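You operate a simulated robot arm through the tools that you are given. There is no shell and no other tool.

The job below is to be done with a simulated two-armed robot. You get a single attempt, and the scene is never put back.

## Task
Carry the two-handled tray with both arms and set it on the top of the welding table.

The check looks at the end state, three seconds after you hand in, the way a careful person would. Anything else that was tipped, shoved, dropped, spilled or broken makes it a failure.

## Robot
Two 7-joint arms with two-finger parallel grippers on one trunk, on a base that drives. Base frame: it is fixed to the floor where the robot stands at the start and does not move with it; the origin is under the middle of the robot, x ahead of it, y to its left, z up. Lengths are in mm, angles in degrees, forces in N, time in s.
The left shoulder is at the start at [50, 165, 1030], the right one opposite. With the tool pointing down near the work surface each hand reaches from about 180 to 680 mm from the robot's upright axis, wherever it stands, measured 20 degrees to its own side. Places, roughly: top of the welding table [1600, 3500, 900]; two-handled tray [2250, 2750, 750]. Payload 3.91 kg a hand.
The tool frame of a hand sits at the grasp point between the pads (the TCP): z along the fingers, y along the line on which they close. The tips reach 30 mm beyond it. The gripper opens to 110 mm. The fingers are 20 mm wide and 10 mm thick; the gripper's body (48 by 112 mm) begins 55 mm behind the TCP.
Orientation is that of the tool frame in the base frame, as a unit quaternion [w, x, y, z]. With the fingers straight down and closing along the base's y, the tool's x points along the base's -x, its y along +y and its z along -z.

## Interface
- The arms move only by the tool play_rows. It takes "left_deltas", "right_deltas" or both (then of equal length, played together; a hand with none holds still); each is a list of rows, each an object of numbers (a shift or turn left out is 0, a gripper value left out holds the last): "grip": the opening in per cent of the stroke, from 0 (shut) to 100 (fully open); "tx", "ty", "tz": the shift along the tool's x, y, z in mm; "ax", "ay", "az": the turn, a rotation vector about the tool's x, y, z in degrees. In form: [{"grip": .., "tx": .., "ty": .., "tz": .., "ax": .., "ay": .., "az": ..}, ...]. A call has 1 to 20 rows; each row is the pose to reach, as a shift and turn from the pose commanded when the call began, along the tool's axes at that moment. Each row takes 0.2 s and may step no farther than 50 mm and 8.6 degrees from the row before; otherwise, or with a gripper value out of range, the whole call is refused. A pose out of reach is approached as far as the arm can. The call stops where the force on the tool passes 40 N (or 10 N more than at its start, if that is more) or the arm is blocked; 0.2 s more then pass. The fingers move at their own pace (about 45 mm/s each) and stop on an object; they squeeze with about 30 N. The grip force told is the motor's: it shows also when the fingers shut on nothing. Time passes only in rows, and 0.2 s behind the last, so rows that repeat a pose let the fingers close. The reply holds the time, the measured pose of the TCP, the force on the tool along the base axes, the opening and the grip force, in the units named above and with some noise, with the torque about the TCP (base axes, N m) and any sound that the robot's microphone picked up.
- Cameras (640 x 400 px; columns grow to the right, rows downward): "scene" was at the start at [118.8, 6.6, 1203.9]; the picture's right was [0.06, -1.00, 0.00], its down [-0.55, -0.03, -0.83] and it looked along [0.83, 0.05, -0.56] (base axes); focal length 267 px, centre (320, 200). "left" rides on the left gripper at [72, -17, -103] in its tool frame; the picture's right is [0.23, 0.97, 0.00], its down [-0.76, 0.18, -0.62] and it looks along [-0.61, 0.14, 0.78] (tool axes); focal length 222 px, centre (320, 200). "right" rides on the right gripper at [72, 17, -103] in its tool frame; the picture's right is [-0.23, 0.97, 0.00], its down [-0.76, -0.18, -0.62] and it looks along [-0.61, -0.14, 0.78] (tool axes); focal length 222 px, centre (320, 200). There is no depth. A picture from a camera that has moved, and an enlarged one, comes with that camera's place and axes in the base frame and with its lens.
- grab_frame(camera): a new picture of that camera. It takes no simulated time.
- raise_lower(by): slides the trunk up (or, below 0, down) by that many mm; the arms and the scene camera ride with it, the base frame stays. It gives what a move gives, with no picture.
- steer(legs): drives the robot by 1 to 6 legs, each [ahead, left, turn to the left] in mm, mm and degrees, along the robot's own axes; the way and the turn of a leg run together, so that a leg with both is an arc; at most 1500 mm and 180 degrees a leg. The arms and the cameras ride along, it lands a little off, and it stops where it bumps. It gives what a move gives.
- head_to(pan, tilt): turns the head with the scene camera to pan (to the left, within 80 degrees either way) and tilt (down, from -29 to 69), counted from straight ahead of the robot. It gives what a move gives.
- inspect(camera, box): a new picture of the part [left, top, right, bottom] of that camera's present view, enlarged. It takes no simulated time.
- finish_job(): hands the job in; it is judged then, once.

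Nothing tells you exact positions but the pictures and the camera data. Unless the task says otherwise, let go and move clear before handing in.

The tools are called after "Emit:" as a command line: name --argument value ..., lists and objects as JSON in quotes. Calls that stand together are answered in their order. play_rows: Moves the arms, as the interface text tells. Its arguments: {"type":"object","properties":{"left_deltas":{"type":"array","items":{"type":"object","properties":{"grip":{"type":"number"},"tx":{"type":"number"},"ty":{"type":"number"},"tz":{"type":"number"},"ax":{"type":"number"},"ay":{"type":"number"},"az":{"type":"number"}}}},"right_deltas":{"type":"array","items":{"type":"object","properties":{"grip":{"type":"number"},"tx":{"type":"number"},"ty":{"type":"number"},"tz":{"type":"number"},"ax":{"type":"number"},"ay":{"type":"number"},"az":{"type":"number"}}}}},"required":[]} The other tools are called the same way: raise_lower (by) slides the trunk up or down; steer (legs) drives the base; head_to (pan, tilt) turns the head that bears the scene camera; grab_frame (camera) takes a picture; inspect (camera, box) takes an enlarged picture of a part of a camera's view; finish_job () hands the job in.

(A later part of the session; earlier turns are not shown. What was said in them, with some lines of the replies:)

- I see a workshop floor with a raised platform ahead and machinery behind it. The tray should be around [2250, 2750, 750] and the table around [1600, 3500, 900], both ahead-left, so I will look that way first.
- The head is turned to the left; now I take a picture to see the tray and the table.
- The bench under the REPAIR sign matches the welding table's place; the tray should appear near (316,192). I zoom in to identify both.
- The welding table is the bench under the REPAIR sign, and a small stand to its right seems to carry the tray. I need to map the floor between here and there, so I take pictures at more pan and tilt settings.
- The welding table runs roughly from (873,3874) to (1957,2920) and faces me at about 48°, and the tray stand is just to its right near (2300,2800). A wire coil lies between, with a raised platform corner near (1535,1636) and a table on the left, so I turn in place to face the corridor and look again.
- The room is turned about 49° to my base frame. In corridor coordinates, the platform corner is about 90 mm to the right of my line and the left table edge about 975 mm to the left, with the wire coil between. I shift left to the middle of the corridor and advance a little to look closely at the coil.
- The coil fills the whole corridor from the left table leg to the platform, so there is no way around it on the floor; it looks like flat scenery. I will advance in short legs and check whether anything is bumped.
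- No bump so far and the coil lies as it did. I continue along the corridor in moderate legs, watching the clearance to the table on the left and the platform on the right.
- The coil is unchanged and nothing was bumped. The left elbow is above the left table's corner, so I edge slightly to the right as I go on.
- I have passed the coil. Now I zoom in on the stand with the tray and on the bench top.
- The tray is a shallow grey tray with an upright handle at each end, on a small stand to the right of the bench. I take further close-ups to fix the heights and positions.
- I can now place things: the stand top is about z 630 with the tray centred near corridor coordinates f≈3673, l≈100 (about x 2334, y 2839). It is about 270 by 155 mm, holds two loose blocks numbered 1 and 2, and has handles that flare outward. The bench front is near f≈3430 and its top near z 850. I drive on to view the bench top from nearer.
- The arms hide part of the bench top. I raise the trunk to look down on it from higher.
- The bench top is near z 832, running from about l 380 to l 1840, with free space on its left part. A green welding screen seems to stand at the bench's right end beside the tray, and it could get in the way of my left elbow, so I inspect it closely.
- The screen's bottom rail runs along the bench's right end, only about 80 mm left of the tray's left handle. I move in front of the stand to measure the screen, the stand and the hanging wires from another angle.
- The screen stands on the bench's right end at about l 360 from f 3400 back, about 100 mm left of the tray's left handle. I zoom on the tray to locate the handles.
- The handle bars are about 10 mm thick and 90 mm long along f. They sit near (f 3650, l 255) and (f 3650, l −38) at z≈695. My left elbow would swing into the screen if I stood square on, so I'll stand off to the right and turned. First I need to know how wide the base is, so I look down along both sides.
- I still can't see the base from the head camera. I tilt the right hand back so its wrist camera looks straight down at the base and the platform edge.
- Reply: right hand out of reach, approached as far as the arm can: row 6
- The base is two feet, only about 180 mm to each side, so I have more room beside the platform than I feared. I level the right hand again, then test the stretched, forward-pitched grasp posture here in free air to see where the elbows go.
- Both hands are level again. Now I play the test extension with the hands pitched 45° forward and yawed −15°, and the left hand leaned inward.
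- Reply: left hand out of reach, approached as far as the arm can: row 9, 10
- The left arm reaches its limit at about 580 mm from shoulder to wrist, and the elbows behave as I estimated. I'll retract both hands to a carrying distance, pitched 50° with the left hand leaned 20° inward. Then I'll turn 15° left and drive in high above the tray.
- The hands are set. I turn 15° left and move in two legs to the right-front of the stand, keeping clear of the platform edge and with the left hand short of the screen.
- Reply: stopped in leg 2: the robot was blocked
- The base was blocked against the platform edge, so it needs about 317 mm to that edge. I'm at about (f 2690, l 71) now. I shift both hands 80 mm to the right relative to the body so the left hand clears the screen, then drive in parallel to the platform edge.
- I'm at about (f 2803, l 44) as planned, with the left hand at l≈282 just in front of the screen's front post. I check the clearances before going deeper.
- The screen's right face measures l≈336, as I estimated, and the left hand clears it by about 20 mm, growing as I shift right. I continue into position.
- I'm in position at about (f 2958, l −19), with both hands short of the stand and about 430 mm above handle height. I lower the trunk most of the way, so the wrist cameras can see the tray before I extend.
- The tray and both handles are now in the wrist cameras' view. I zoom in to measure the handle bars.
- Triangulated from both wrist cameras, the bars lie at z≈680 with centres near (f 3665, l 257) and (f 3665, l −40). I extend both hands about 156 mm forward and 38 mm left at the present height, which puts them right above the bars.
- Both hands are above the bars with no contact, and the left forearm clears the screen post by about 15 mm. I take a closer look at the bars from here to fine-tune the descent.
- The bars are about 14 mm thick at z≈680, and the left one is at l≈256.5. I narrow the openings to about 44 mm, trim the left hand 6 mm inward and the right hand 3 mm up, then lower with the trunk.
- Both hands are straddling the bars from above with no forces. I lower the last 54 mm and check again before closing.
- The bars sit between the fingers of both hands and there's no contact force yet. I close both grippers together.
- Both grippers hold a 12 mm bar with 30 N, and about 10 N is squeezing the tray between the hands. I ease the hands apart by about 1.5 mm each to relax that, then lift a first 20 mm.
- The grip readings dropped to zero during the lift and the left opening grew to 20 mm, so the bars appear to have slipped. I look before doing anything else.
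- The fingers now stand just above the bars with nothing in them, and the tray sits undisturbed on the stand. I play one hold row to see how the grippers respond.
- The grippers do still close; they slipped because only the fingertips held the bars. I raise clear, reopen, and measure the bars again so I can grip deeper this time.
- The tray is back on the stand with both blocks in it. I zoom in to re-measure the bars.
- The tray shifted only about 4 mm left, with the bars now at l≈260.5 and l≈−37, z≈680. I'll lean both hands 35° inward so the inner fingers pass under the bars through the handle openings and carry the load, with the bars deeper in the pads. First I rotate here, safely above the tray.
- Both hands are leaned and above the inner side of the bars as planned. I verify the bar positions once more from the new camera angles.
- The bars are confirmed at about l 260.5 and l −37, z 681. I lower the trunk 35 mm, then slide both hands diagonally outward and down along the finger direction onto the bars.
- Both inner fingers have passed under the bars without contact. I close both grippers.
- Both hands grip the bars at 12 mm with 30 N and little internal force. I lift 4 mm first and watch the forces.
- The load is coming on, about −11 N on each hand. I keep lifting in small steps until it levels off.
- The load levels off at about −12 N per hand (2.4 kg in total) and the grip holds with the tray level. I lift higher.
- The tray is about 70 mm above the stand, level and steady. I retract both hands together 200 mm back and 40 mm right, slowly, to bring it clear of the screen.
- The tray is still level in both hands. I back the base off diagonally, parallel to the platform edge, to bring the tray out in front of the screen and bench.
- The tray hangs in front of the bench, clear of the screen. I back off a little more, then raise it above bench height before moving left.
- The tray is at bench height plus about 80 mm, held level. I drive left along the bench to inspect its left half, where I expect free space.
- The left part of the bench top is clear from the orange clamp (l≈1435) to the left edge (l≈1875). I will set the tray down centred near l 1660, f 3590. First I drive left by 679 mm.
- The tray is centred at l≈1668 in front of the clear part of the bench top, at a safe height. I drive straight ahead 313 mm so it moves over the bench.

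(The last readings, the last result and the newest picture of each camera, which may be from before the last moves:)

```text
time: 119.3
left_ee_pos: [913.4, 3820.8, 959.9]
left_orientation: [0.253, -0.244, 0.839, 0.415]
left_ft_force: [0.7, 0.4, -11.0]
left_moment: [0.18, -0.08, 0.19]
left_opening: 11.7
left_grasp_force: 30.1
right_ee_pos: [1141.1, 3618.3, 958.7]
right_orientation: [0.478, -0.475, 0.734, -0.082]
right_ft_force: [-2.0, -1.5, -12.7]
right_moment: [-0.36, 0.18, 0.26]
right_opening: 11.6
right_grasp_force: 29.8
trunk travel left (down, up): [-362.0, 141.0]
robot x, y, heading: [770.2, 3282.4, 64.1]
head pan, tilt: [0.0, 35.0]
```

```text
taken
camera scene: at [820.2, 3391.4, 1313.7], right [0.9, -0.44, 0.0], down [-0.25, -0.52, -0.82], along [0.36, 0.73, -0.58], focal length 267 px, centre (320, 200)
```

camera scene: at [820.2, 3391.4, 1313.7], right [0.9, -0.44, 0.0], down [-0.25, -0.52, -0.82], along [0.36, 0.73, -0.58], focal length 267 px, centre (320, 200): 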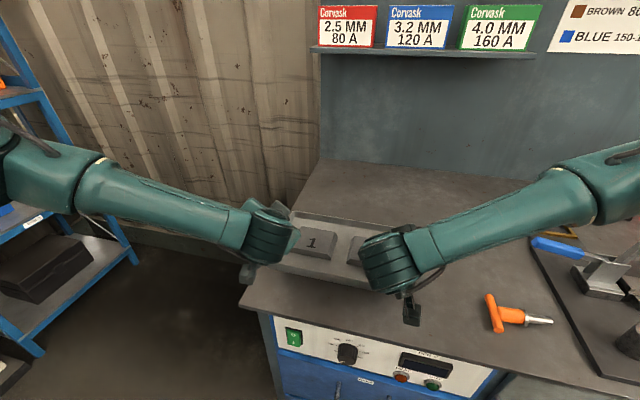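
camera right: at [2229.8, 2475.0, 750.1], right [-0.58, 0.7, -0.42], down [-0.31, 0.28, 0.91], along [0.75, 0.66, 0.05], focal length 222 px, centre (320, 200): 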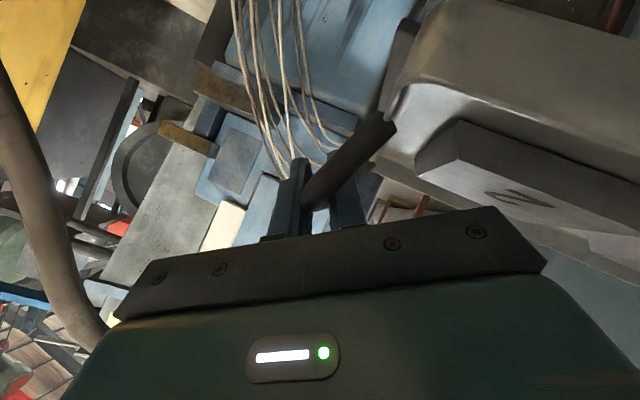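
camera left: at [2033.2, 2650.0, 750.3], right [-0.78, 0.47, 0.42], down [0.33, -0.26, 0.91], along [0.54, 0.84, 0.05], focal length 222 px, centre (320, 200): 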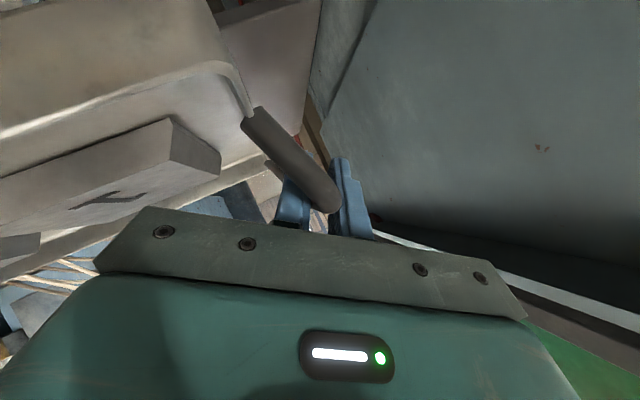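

The tray is over the bench, and the orange clamp is well to the right at l≈1355. I extend both hands 110 mm forward and 35 mm right so the tray is well inside the edges.

Emit:
play_rows --left_deltas '[{"tx": -7.2, "ty": -2.4, "tz": 5.9}, {"tx": -14.4, "ty": -4.9, "tz": 11.9}, {"tx": -21.6, "ty": -7.3, "tz": 17.8}, {"tx": -28.8, "ty": -9.7, "tz": 23.7}, {"tx": -36, "ty": -12.2, "tz": 29.7}, {"tx": -43.2, "ty": -14.6, "tz": 35.6}, {"tx": -50.4, "ty": -17, "tz": 41.5}, {"tx": -57.6, "ty": -19.5, "tz": 47.5}, {"tx": -64.8, "ty": -21.9, "tz": 53.4}, {"tx": -72, "ty": -24.3, "tz": 59.3}, {"tx": -79.2, "ty": -26.8, "tz": 65.3}, {"tx": -86.4, "ty": -29.2, "tz": 71.2}]' --right_deltas '[{"tx": -4.6, "ty": -2.4, "tz": 8.1}, {"tx": -9.3, "ty": -4.8, "tz": 16.2}, {"tx": -13.9, "ty": -7.2, "tz": 24.2}, {"tx": -18.5, "ty": -9.6, "tz": 32.3}, {"tx": -23.1, "ty": -12, "tz": 40.4}, {"tx": -27.8, "ty": -14.5, "tz": 48.5}, {"tx": -32.4, "ty": -16.9, "tz": 56.5}, {"tx": -37, "ty": -19.3, "tz": 64.6}, {"tx": -41.6, "ty": -21.7, "tz": 72.7}, {"tx": -46.3, "ty": -24.1, "tz": 80.8}, {"tx": -50.9, "ty": -26.5, "tz": 88.8}, {"tx": -55.5, "ty": -28.9, "tz": 96.9}]'

Emit:
grab_frame --camera "scene"

Emit:
grab_frame --camera "right"

Emit:
grab_frame --camera "left"

```text
time: 121.9
left_ee_pos: [1014.0, 3882.0, 959.4]
left_orientation: [0.253, -0.245, 0.839, 0.414]
left_ft_force: [-0.9, -0.7, -12.0]
left_moment: [0.35, -0.18, -0.3]
left_opening: 11.7
left_grasp_force: 30.8
right_ee_pos: [1240.2, 3678.4, 959.0]
right_orientation: [0.478, -0.476, 0.734, -0.08]
right_ft_force: [0.9, 0.6, -9.7]
right_moment: [-0.45, 0.42, 0.09]
right_opening: 11.9
right_grasp_force: 30.0
trunk travel left (down, up): [-362.0, 141.0]
robot x, y, heading: [767.5, 3284.9, 63.7]
head pan, tilt: [0.0, 35.0]
```

```text
taken
camera scene: at [820.7, 3391.8, 1313.6], right [0.9, -0.44, 0.0], down [-0.25, -0.52, -0.82], along [0.36, 0.73, -0.58], focal length 267 px, centre (320, 200)
```

scene: 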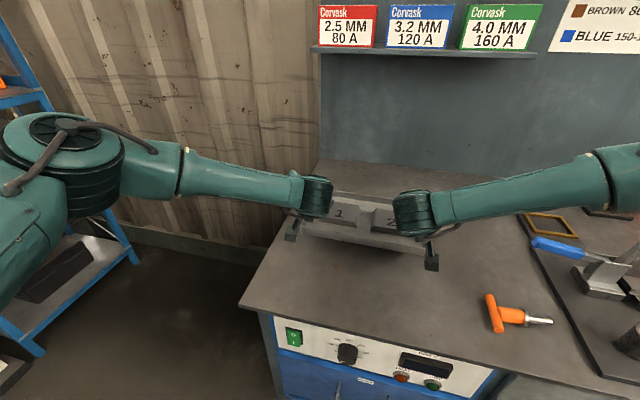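

```text
taken
camera right: at [1142.0, 3597.6, 958.7], right [-0.58, 0.7, -0.42], down [-0.31, 0.29, 0.91], along [0.75, 0.66, 0.05], focal length 222 px, centre (320, 200)
```

right: 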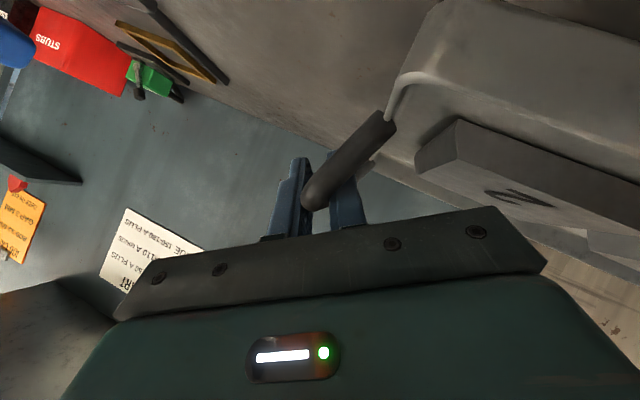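

```text
taken
camera left: at [946.8, 3773.6, 959.2], right [-0.77, 0.48, 0.42], down [0.33, -0.26, 0.91], along [0.54, 0.84, 0.05], focal length 222 px, centre (320, 200)
```

left: 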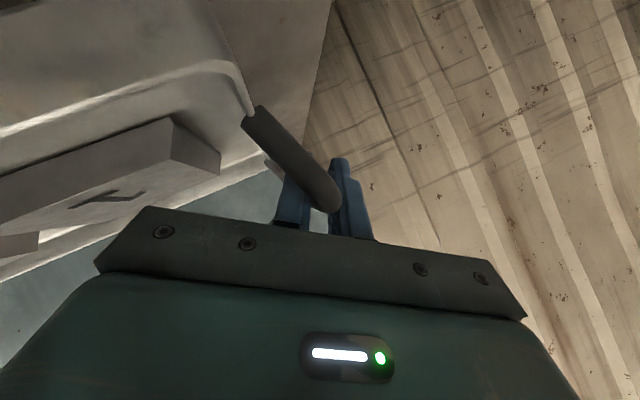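

The tray hangs about 80 mm above the clear bench top, roughly 95 mm inside the left edge and well behind the front edge. I lower it with the trunk, first 55 mm, then in small steps.

Emit:
raise_lower --by -55

Emit:
grab_frame --camera "scene"

Emit:
inspect --camera "scene" --box '[230, 130, 500, 320]'

```text
time: 122.9
left_ee_pos: [1011.7, 3881.9, 916.6]
left_orientation: [0.259, -0.245, 0.834, 0.421]
left_ft_force: [8.1, 13.5, 19.1]
left_moment: [-0.04, 0.03, 0.28]
left_opening: 11.7
left_grasp_force: 30.4
right_ee_pos: [1239.8, 3679.4, 916.5]
right_orientation: [0.487, -0.47, 0.732, -0.077]
right_ft_force: [7.8, -1.6, 40.3]
right_moment: [-0.47, 0.59, 0.4]
right_opening: 11.8
right_grasp_force: 30.0
trunk travel left (down, up): [-307.0, 196.0]
robot x, y, heading: [766.6, 3276.1, 63.9]
head pan, tilt: [0.0, 35.0]
```

```text
taken
camera scene: at [817.2, 3386.9, 1260.6], right [0.9, -0.44, 0.0], down [-0.25, -0.51, -0.82], along [0.36, 0.74, -0.57], focal length 267 px, centre (320, 200)
```

scene: 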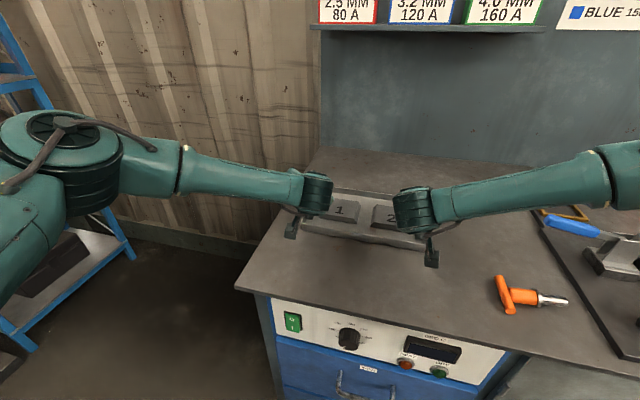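

```text
2.11 times, centred on (365, 225) of scene
camera zoom: at [817.2, 3386.9, 1260.6], right [0.9, -0.44, 0.0], down [-0.25, -0.51, -0.82], along [0.36, 0.74, -0.57], focal length 561 px, centre (225, 147)
```

zoom: 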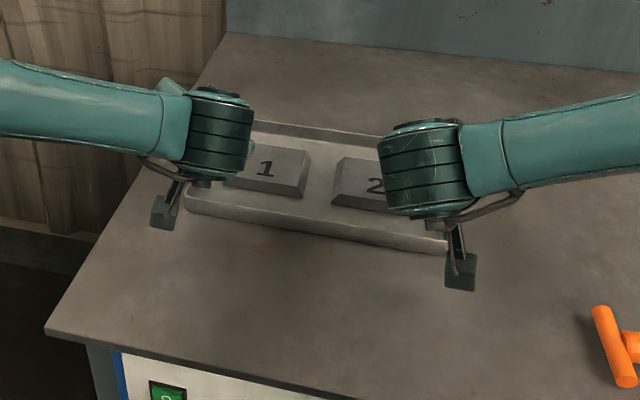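

The tray has touched down earlier than I expected (the bench top is near z 870), and the hands now press down on it. I raise the trunk in small steps to relieve that.

Emit:
raise_lower --by 6

Emit:
raise_lower --by 3

```text
time: 123.5
left_ee_pos: [1011.6, 3882.4, 916.4]
left_orientation: [0.256, -0.244, 0.836, 0.419]
left_ft_force: [2.9, 11.6, 18.8]
left_moment: [0.15, -0.3, 0.36]
left_opening: 12.2
left_grasp_force: 30.1
right_ee_pos: [1240.0, 3677.7, 916.5]
right_orientation: [0.483, -0.472, 0.733, -0.08]
right_ft_force: [13.6, 8.4, 25.1]
right_moment: [-0.05, 0.18, -0.37]
right_opening: 12.2
right_grasp_force: 30.2
trunk travel left (down, up): [-313.0, 190.0]
robot x, y, heading: [764.1, 3281.8, 63.6]
head pan, tilt: [0.0, 35.0]
```

```text
time: 124.0
left_ee_pos: [1011.1, 3880.9, 916.5]
left_orientation: [0.253, -0.244, 0.838, 0.417]
left_ft_force: [-2.6, 9.3, 11.5]
left_moment: [0.81, -0.67, 0.07]
left_opening: 11.9
left_grasp_force: 30.4
right_ee_pos: [1239.3, 3678.5, 914.7]
right_orientation: [0.481, -0.474, 0.733, -0.081]
right_ft_force: [12.9, 5.6, 14.2]
right_moment: [0.63, -0.55, -0.27]
right_opening: 11.8
right_grasp_force: 30.0
trunk travel left (down, up): [-316.0, 187.0]
robot x, y, heading: [767.8, 3280.9, 63.8]
head pan, tilt: [0.0, 35.0]
```

Emit:
raise_lower --by 3

Emit:
grab_frame --camera "left"

Emit:
grab_frame --camera "right"

Emit:
inspect --camera "scene" --box '[260, 160, 460, 280]'

```text
time: 124.5
left_ee_pos: [1010.5, 3880.1, 916.0]
left_orientation: [0.252, -0.245, 0.84, 0.414]
left_ft_force: [-7.4, 6.1, -0.4]
left_moment: [0.77, -0.7, 0.33]
left_opening: 11.7
left_grasp_force: 29.9
right_ee_pos: [1238.0, 3676.3, 915.4]
right_orientation: [0.478, -0.476, 0.734, -0.083]
right_ft_force: [9.4, 0.5, 3.4]
right_moment: [0.71, -0.57, -0.57]
right_opening: 12.2
right_grasp_force: 29.7
trunk travel left (down, up): [-319.0, 184.0]
robot x, y, heading: [765.2, 3281.4, 64.1]
head pan, tilt: [0.0, 35.0]
```

```text
taken
camera left: at [944.6, 3771.9, 915.9], right [-0.77, 0.48, 0.42], down [0.33, -0.26, 0.91], along [0.54, 0.84, 0.05], focal length 222 px, centre (320, 200)
```

left: 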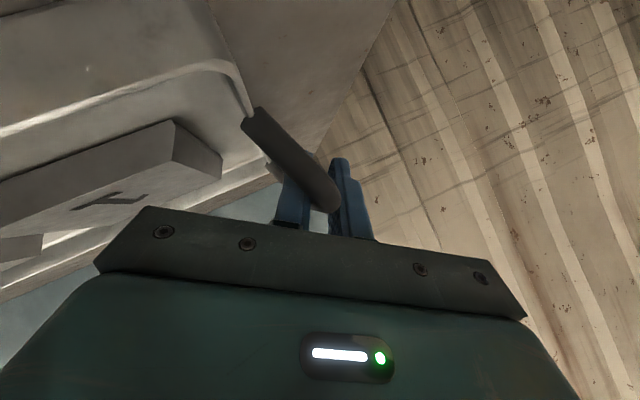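

```text
taken
camera right: at [1140.4, 3595.6, 915.9], right [-0.58, 0.7, -0.42], down [-0.31, 0.29, 0.91], along [0.75, 0.66, 0.04], focal length 222 px, centre (320, 200)
```

right: 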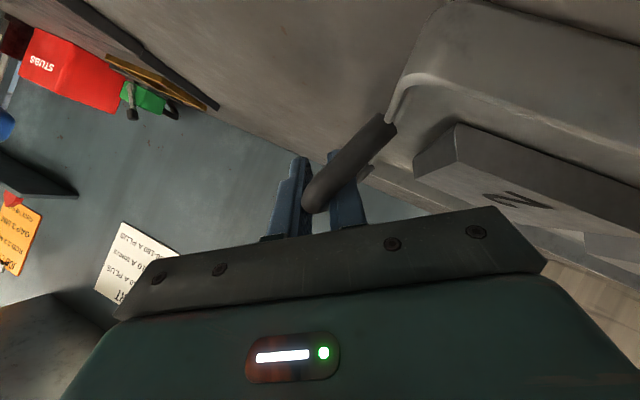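

```text
3.20 times, centred on (360, 220) of scene
camera zoom: at [818.7, 3389.9, 1270.7], right [0.9, -0.44, 0.0], down [-0.25, -0.52, -0.82], along [0.36, 0.74, -0.57], focal length 853 px, centre (192, 136)
```

zoom: 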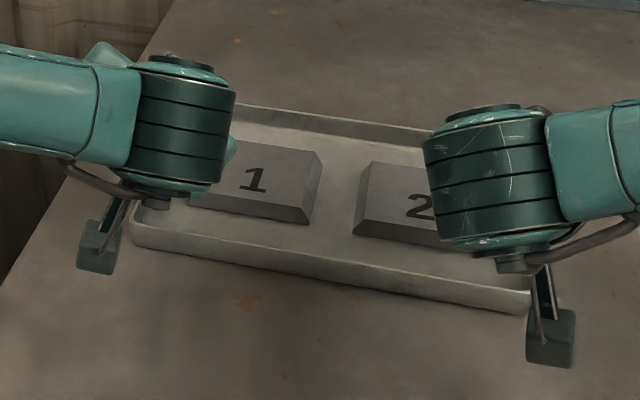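

The tray rests on the bench with almost no vertical load left on the hands, and both blocks are in place. I open both grippers by the same small amount I used for the approach.

Emit:
play_rows --left_deltas '[{"grip": 15}, {"grip": 30}, {"grip": 30}, {"grip": 30}]' --right_deltas '[{"grip": 15}, {"grip": 30}, {"grip": 30}, {"grip": 30}]'

Emit:
grab_frame --camera "left"

Emit:
grab_frame --camera "right"

Emit:
inspect --camera "scene" --box '[260, 160, 460, 280]'

```text
time: 125.5
left_ee_pos: [1013.4, 3879.4, 918.3]
left_orientation: [0.254, -0.244, 0.839, 0.415]
left_ft_force: [0.1, -0.1, -0.1]
left_moment: [0.01, -0.02, 0.01]
left_opening: 33.1
left_grasp_force: 0.2
right_ee_pos: [1238.6, 3678.6, 916.0]
right_orientation: [0.478, -0.476, 0.734, -0.082]
right_ft_force: [-0.2, -0.1, -0.1]
right_moment: [0.01, 0.01, 0.04]
right_opening: 32.9
right_grasp_force: 0.0
trunk travel left (down, up): [-319.0, 184.0]
robot x, y, heading: [765.1, 3283.0, 63.6]
head pan, tilt: [0.0, 35.0]
```

```text
taken
camera left: at [945.9, 3772.1, 917.8], right [-0.77, 0.48, 0.42], down [0.32, -0.27, 0.91], along [0.54, 0.84, 0.05], focal length 222 px, centre (320, 200)
```

left: 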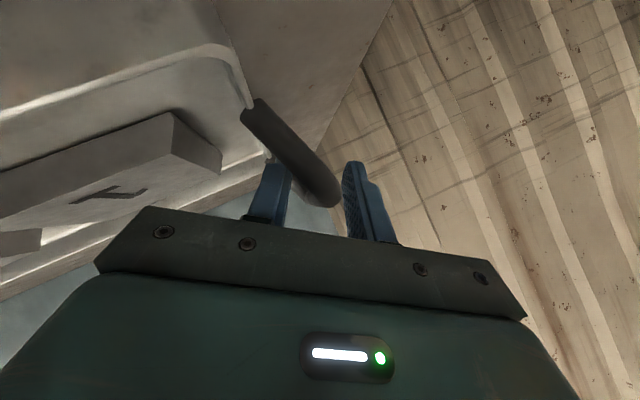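

```text
taken
camera right: at [1140.7, 3596.3, 917.1], right [-0.58, 0.7, -0.42], down [-0.31, 0.29, 0.91], along [0.75, 0.66, 0.05], focal length 222 px, centre (320, 200)
```

right: 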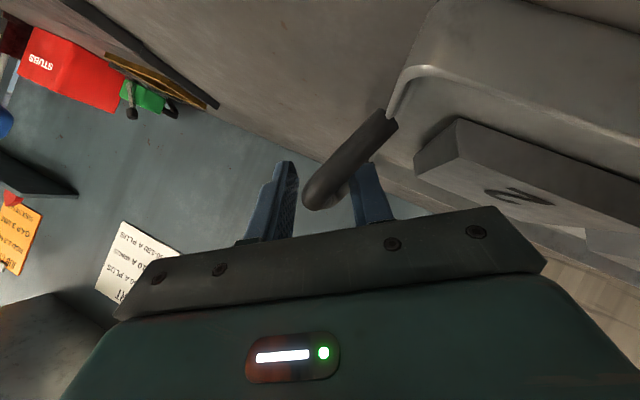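

```text
3.20 times, centred on (360, 220) of scene
camera zoom: at [819.1, 3389.7, 1271.0], right [0.9, -0.44, 0.0], down [-0.25, -0.52, -0.82], along [0.36, 0.74, -0.57], focal length 853 px, centre (192, 136)
```

zoom: 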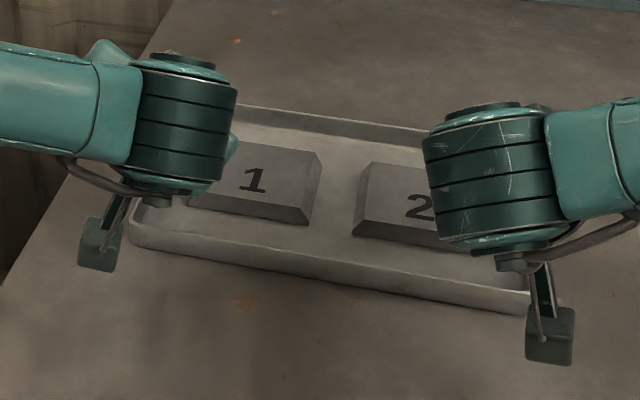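

Both grippers are open with zero force. I withdraw along the reverse of the approach path, inward and up, so the inner fingers slide back out from under the bars.

Emit:
play_rows --left_deltas '[{"tx": -3.4, "ty": -0.1, "tz": -2.9}, {"tx": -6.8, "ty": -0.1, "tz": -5.7}, {"tx": -10.2, "ty": -0.2, "tz": -8.6}, {"tx": -13.6, "ty": -0.2, "tz": -11.4}, {"tx": -17, "ty": -0.3, "tz": -14.3}, {"tx": -20.4, "ty": -0.4, "tz": -17.2}, {"tx": -23.8, "ty": -0.4, "tz": -20}, {"tx": -27.2, "ty": -0.5, "tz": -22.9}, {"tx": -30.6, "ty": -0.5, "tz": -25.7}, {"tx": -34, "ty": -0.6, "tz": -28.6}, {"tx": -39, "ty": -0.7, "tz": -32.8}, {"tx": -44, "ty": -0.8, "tz": -37}]' --right_deltas '[{"tx": -3.6, "ty": -0.1, "tz": -3}, {"tx": -7.2, "ty": -0.3, "tz": -6}, {"tx": -10.7, "ty": -0.4, "tz": -9}, {"tx": -14.3, "ty": -0.5, "tz": -12}, {"tx": -17.9, "ty": -0.7, "tz": -15}, {"tx": -21.5, "ty": -0.8, "tz": -18}, {"tx": -25.1, "ty": -0.9, "tz": -21}, {"tx": -28.6, "ty": -1, "tz": -24}, {"tx": -32.2, "ty": -1.2, "tz": -27}, {"tx": -35.8, "ty": -1.3, "tz": -30}, {"tx": -41, "ty": -1.5, "tz": -34.4}, {"tx": -46.5, "ty": -1.7, "tz": -39}]'

Emit:
grab_frame --camera "left"

Emit:
grab_frame --camera "right"

Emit:
inspect --camera "scene" --box '[260, 160, 460, 280]'

```text
time: 128.1
left_ee_pos: [1037.1, 3857.9, 965.7]
left_orientation: [0.253, -0.244, 0.839, 0.415]
left_ft_force: [0.6, 0.3, 0.5]
left_moment: [-0.02, 0.02, -0.04]
left_opening: 32.9
left_grasp_force: 0.0
right_ee_pos: [1214.1, 3699.7, 968.8]
right_orientation: [0.48, -0.475, 0.734, -0.08]
right_ft_force: [-0.4, -0.4, -0.3]
right_moment: [-0.03, 0.02, 0.01]
right_opening: 33.2
right_grasp_force: 0.1
trunk travel left (down, up): [-319.0, 184.0]
robot x, y, heading: [768.6, 3285.3, 63.9]
head pan, tilt: [0.0, 35.0]
```

```text
taken
camera left: at [971.7, 3749.8, 964.8], right [-0.77, 0.48, 0.42], down [0.32, -0.26, 0.91], along [0.54, 0.84, 0.05], focal length 222 px, centre (320, 200)
```

left: 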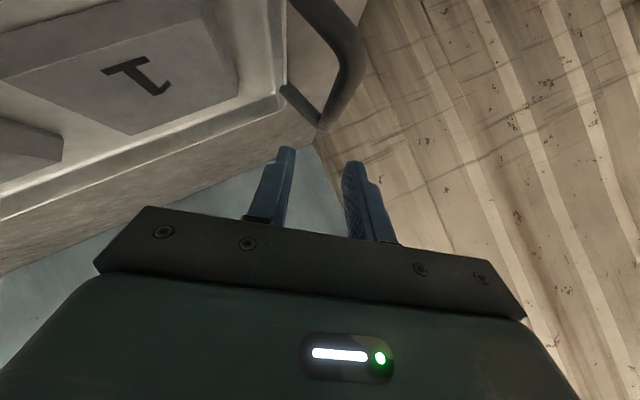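

```text
taken
camera right: at [1115.6, 3618.5, 968.1], right [-0.58, 0.7, -0.42], down [-0.31, 0.29, 0.91], along [0.75, 0.66, 0.05], focal length 222 px, centre (320, 200)
```

right: 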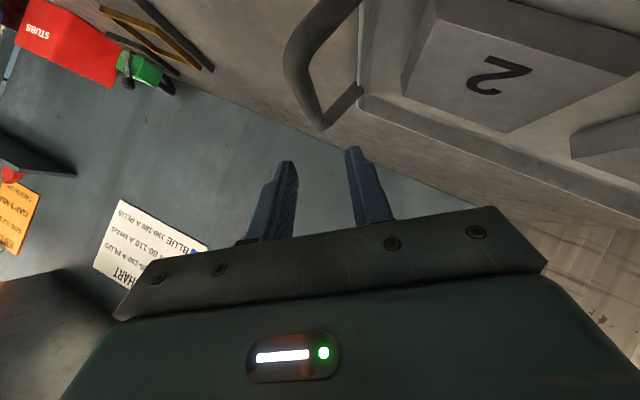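

```text
3.20 times, centred on (360, 220) of scene
camera zoom: at [819.1, 3389.7, 1271.0], right [0.9, -0.44, 0.0], down [-0.25, -0.52, -0.82], along [0.36, 0.74, -0.57], focal length 853 px, centre (192, 136)
```

zoom: 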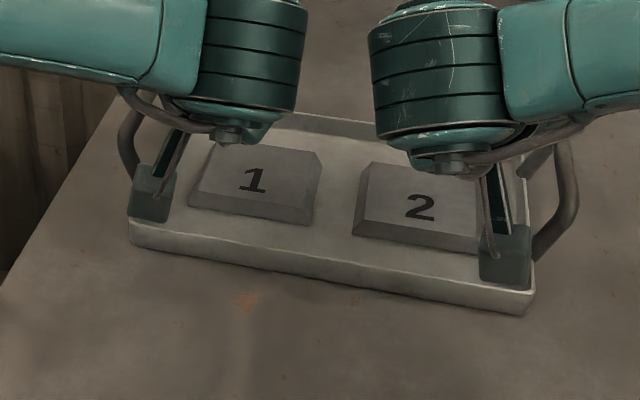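

Both hands are clear of the handles and the tray sits flat with both blocks in it. I raise the trunk, back away from the bench, and check the result.

Emit:
raise_lower --by 120

Emit:
steer --legs '[[-386, 105, 0]]'

Emit:
head_to --pan -12 --tilt 30

Emit:
grab_frame --camera "scene"

```text
time: 129.6
left_ee_pos: [1039.0, 3858.6, 1085.5]
left_orientation: [0.254, -0.244, 0.839, 0.415]
left_ft_force: [-0.2, -1.0, 0.4]
left_moment: [0.0, 0.0, -0.01]
left_opening: 33.2
left_grasp_force: 0.1
right_ee_pos: [1214.2, 3700.1, 1088.5]
right_orientation: [0.478, -0.475, 0.734, -0.081]
right_ft_force: [0.4, -0.5, -0.5]
right_moment: [-0.03, 0.0, 0.02]
right_opening: 33.0
right_grasp_force: 0.0
trunk travel left (down, up): [-439.0, 64.0]
robot x, y, heading: [767.0, 3279.9, 63.9]
head pan, tilt: [0.0, 35.0]
```

```text
time: 132.1
left_ee_pos: [772.1, 3549.9, 1085.7]
left_orientation: [0.255, -0.241, 0.84, 0.414]
left_ft_force: [-0.3, -0.7, 0.2]
left_moment: [0.03, -0.02, 0.0]
left_opening: 32.9
left_grasp_force: 0.0
right_ee_pos: [948.1, 3390.4, 1089.0]
right_orientation: [0.479, -0.472, 0.735, -0.082]
right_ft_force: [-0.1, 0.0, 0.2]
right_moment: [0.01, 0.01, -0.02]
right_opening: 33.1
right_grasp_force: 0.1
trunk travel left (down, up): [-439.0, 64.0]
robot x, y, heading: [497.4, 2975.4, 63.6]
head pan, tilt: [0.0, 35.0]
```

```text
time: 132.9
left_ee_pos: [773.6, 3550.4, 1085.7]
left_orientation: [0.255, -0.242, 0.839, 0.415]
left_ft_force: [0.2, 0.4, -0.4]
left_moment: [0.03, -0.01, 0.01]
left_opening: 33.2
left_grasp_force: 0.2
right_ee_pos: [948.1, 3391.1, 1087.6]
right_orientation: [0.478, -0.474, 0.735, -0.081]
right_ft_force: [0.1, -0.5, 0.2]
right_moment: [0.01, 0.01, 0.03]
right_opening: 32.7
right_grasp_force: 0.0
trunk travel left (down, up): [-439.0, 64.0]
robot x, y, heading: [499.9, 2974.8, 63.3]
head pan, tilt: [-12.0, 30.0]
```

```text
taken
camera scene: at [568.5, 3075.0, 1398.7], right [0.78, -0.62, 0.0], down [-0.31, -0.39, -0.87], along [0.54, 0.68, -0.5], focal length 267 px, centre (320, 200)
```

scene: 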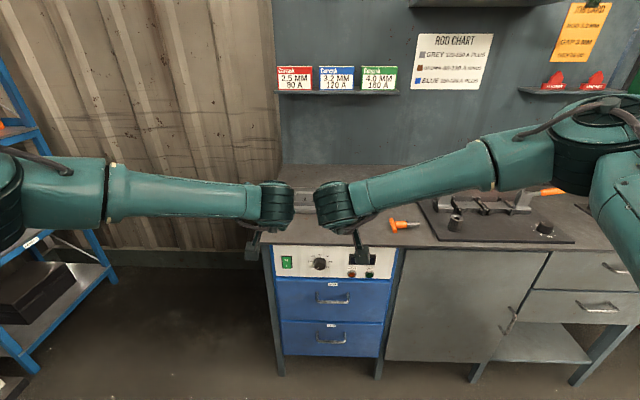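

The hands hide the tray from here. I step back and to the right to see it and the rest of the bench clearly.

Emit:
steer --legs '[[-200, -450, 0]]'

Emit:
head_to --pan 5 --tilt 22

Emit:
grab_frame --camera "scene"

```text
time: 137.3
left_ee_pos: [1078.9, 3179.7, 1085.4]
left_orientation: [0.252, -0.246, 0.838, 0.416]
left_ft_force: [0.3, -0.1, -0.3]
left_moment: [0.01, -0.01, 0.0]
left_opening: 33.1
left_grasp_force: 0.0
right_ee_pos: [1256.8, 3023.0, 1088.5]
right_orientation: [0.479, -0.477, 0.732, -0.078]
right_ft_force: [-0.1, -0.1, -0.3]
right_moment: [-0.02, 0.01, 0.02]
right_opening: 32.8
right_grasp_force: 0.0
trunk travel left (down, up): [-439.0, 64.0]
robot x, y, heading: [815.4, 2603.2, 64.6]
head pan, tilt: [-12.0, 30.0]
```

```text
time: 138.1
left_ee_pos: [1080.6, 3180.1, 1085.1]
left_orientation: [0.252, -0.246, 0.838, 0.416]
left_ft_force: [1.2, 0.0, 0.2]
left_moment: [-0.01, 0.0, 0.01]
left_opening: 32.9
left_grasp_force: 0.1
right_ee_pos: [1256.1, 3023.5, 1087.2]
right_orientation: [0.479, -0.477, 0.733, -0.079]
right_ft_force: [0.1, 0.3, -1.2]
right_moment: [-0.02, 0.0, 0.02]
right_opening: 32.8
right_grasp_force: 0.0
trunk travel left (down, up): [-439.0, 64.0]
robot x, y, heading: [809.4, 2605.9, 64.2]
head pan, tilt: [5.0, 22.0]
```

```text
taken
camera scene: at [858.2, 2718.0, 1411.5], right [0.93, -0.35, 0.0], down [-0.13, -0.35, -0.93], along [0.33, 0.87, -0.37], focal length 267 px, centre (320, 200)
```

scene: 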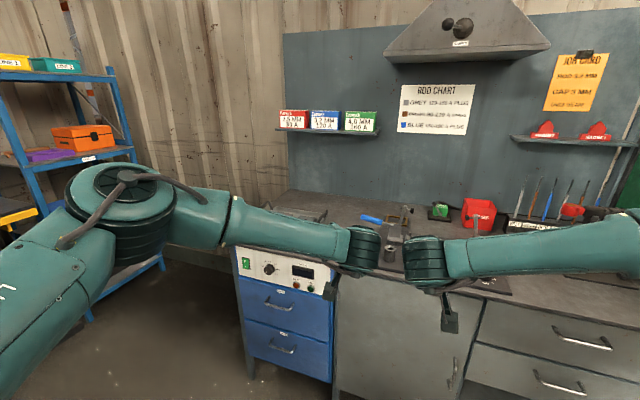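

The left arm still covers the tray. I turn the robot right and pan the head left to look past the arms.

Emit:
steer --legs '[[0, 0, -45]]'

Emit:
head_to --pan 62 --tilt 22

Emit:
grab_frame --camera "scene"

```text
time: 140.6
left_ee_pos: [1410.2, 2818.8, 1085.6]
left_orientation: [0.394, 0.095, 0.868, 0.286]
left_ft_force: [-0.6, -0.2, 0.2]
left_moment: [0.01, -0.04, 0.06]
left_opening: 33.1
left_grasp_force: 0.0
right_ee_pos: [1422.5, 2583.0, 1087.8]
right_orientation: [0.411, -0.159, 0.86, -0.257]
right_ft_force: [0.4, 0.1, -1.1]
right_moment: [0.01, 0.02, 0.02]
right_opening: 32.9
right_grasp_force: 0.1
trunk travel left (down, up): [-439.0, 64.0]
robot x, y, heading: [812.2, 2606.4, 19.0]
head pan, tilt: [5.0, 22.0]
```

```text
time: 141.8
left_ee_pos: [1409.3, 2819.5, 1086.0]
left_orientation: [0.393, 0.094, 0.868, 0.287]
left_ft_force: [0.2, 0.3, -0.7]
left_moment: [0.01, 0.0, 0.04]
left_opening: 32.9
left_grasp_force: 0.0
right_ee_pos: [1423.1, 2583.7, 1087.6]
right_orientation: [0.411, -0.158, 0.86, -0.258]
right_ft_force: [0.1, -0.2, 0.0]
right_moment: [0.04, -0.01, 0.0]
right_opening: 33.3
right_grasp_force: 0.0
trunk travel left (down, up): [-439.0, 64.0]
robot x, y, heading: [811.2, 2606.1, 18.9]
head pan, tilt: [62.0, 22.0]
```

```text
taken
camera scene: at [854.8, 2706.1, 1411.6], right [0.99, -0.16, 0.0], down [-0.06, -0.37, -0.93], along [0.15, 0.92, -0.37], focal length 267 px, centre (320, 200)
```

scene: 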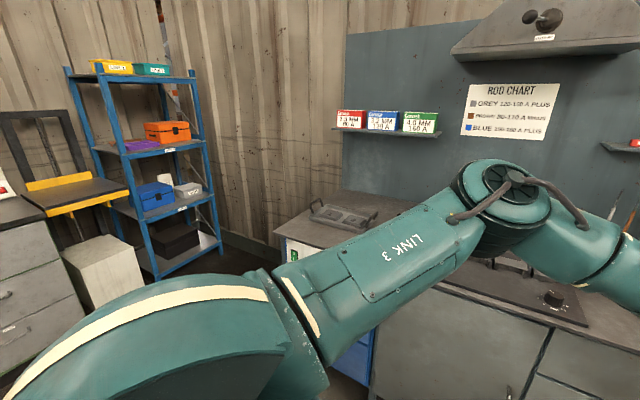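

The tray is visible now on the left part of the bench top, so I zoom in on it.

Emit:
inspect --camera "scene" --box '[270, 170, 410, 270]'

Emit:
inspect --camera "scene" --box '[330, 80, 640, 330]'

```text
4.00 times, centred on (340, 220) of scene
camera zoom: at [854.8, 2706.1, 1411.6], right [0.99, -0.16, 0.0], down [-0.06, -0.37, -0.93], along [0.15, 0.92, -0.37], focal length 1066 px, centre (240, 120)
```

zoom: 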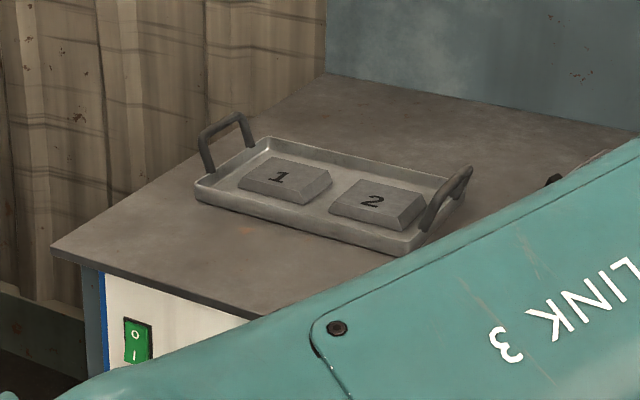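

```text
1.60 times, centred on (485, 205) of scene
camera zoom: at [854.8, 2706.1, 1411.6], right [0.99, -0.16, 0.0], down [-0.06, -0.37, -0.93], along [0.15, 0.92, -0.37], focal length 426 px, centre (56, 192)
```

zoom: 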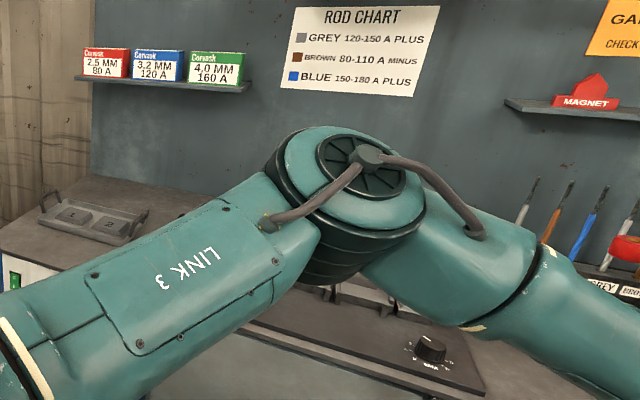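

The tray stands flat on the welding table with both blocks in it, well inside the edges. I take a last look at the stand, the rest of the bench and the wire coil to be sure nothing was disturbed.

Emit:
head_to --pan 0 --tilt 22

Emit:
grab_frame --camera "scene"

Emit:
head_to --pan -80 --tilt 30

Emit:
grab_frame --camera "scene"

```text
time: 143.2
left_ee_pos: [1410.4, 2818.7, 1084.8]
left_orientation: [0.393, 0.096, 0.869, 0.286]
left_ft_force: [0.3, -0.2, 0.8]
left_moment: [0.02, -0.01, -0.02]
left_opening: 32.8
left_grasp_force: 0.1
right_ee_pos: [1423.1, 2582.9, 1088.2]
right_orientation: [0.412, -0.158, 0.86, -0.258]
right_ft_force: [0.4, 0.1, -0.7]
right_moment: [0.0, 0.0, -0.01]
right_opening: 33.1
right_grasp_force: 0.1
trunk travel left (down, up): [-439.0, 64.0]
robot x, y, heading: [815.9, 2601.5, 19.1]
head pan, tilt: [0.0, 22.0]
```

```text
taken
camera scene: at [928.0, 2644.7, 1411.6], right [0.33, -0.95, 0.0], down [-0.35, -0.12, -0.93], along [0.88, 0.3, -0.37], focal length 267 px, centre (320, 200)
```

scene: 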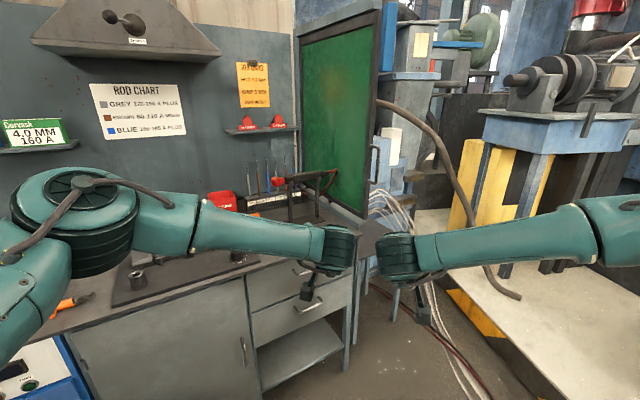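

```text
time: 144.7
left_ee_pos: [1410.0, 2818.3, 1085.6]
left_orientation: [0.393, 0.095, 0.868, 0.287]
left_ft_force: [-0.7, 0.3, -0.4]
left_moment: [-0.01, 0.01, 0.0]
left_opening: 33.1
left_grasp_force: 0.0
right_ee_pos: [1421.0, 2583.8, 1087.6]
right_orientation: [0.412, -0.159, 0.86, -0.257]
right_ft_force: [-0.2, -0.1, 0.0]
right_moment: [0.02, -0.01, 0.01]
right_opening: 33.0
right_grasp_force: 0.1
trunk travel left (down, up): [-439.0, 64.0]
robot x, y, heading: [809.7, 2601.3, 19.4]
head pan, tilt: [-80.0, 30.0]
```

```text
taken
camera scene: at [884.1, 2535.3, 1398.8], right [-0.87, -0.48, 0.0], down [-0.24, 0.44, -0.87], along [0.42, -0.76, -0.5], focal length 267 px, centre (320, 200)
```

scene: 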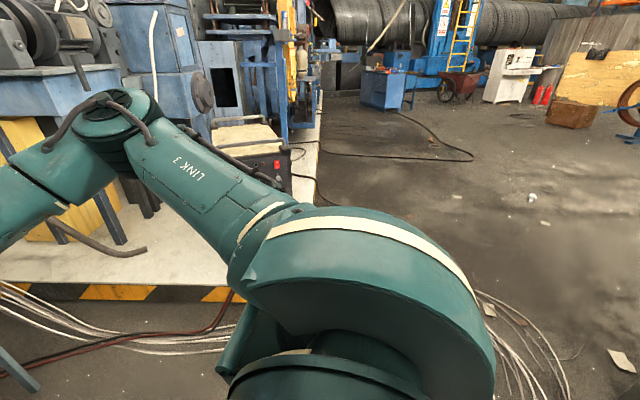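

The tray is flat on the welding table with both blocks in it, and both hands are well clear. The bench items I can see, the wires and the part of the coil in view look as they did before; the arms hide part of the stand from here. I hand in the job.

Emit:
finish_job

```text
The job is handed in.
```

The two-handled tray is on the left part of the welding table, flat and well inside the edges, with both numbered blocks still in it. I carried it with both hands, let go, and backed well clear before handing in.

- **First lift slipped:** on the first try the handles slid out of the fingertips and the tray stayed on its stand, about 4 mm further left. I gripped deeper on the second try and it held all the way.
- **Set-down was firm:** the table top was higher than I had estimated, so the tray touched down early and the hands pressed on it, about 40 N on the right, before I eased off. The tray stayed flat and the blocks stayed in place.
- **Wire coil:** the coil on the floor filled the only way through, so I drove over it. I saw no change in the parts in view afterwards.
- **Platform edge:** the base came up against the raised platform once and stopped; nothing there moved.

In my last look, the other items on the bench, the hanging wires and the visible part of the coil looked undisturbed. My arms hid part of the stand from that spot, so I did not get a full view of it at the end.
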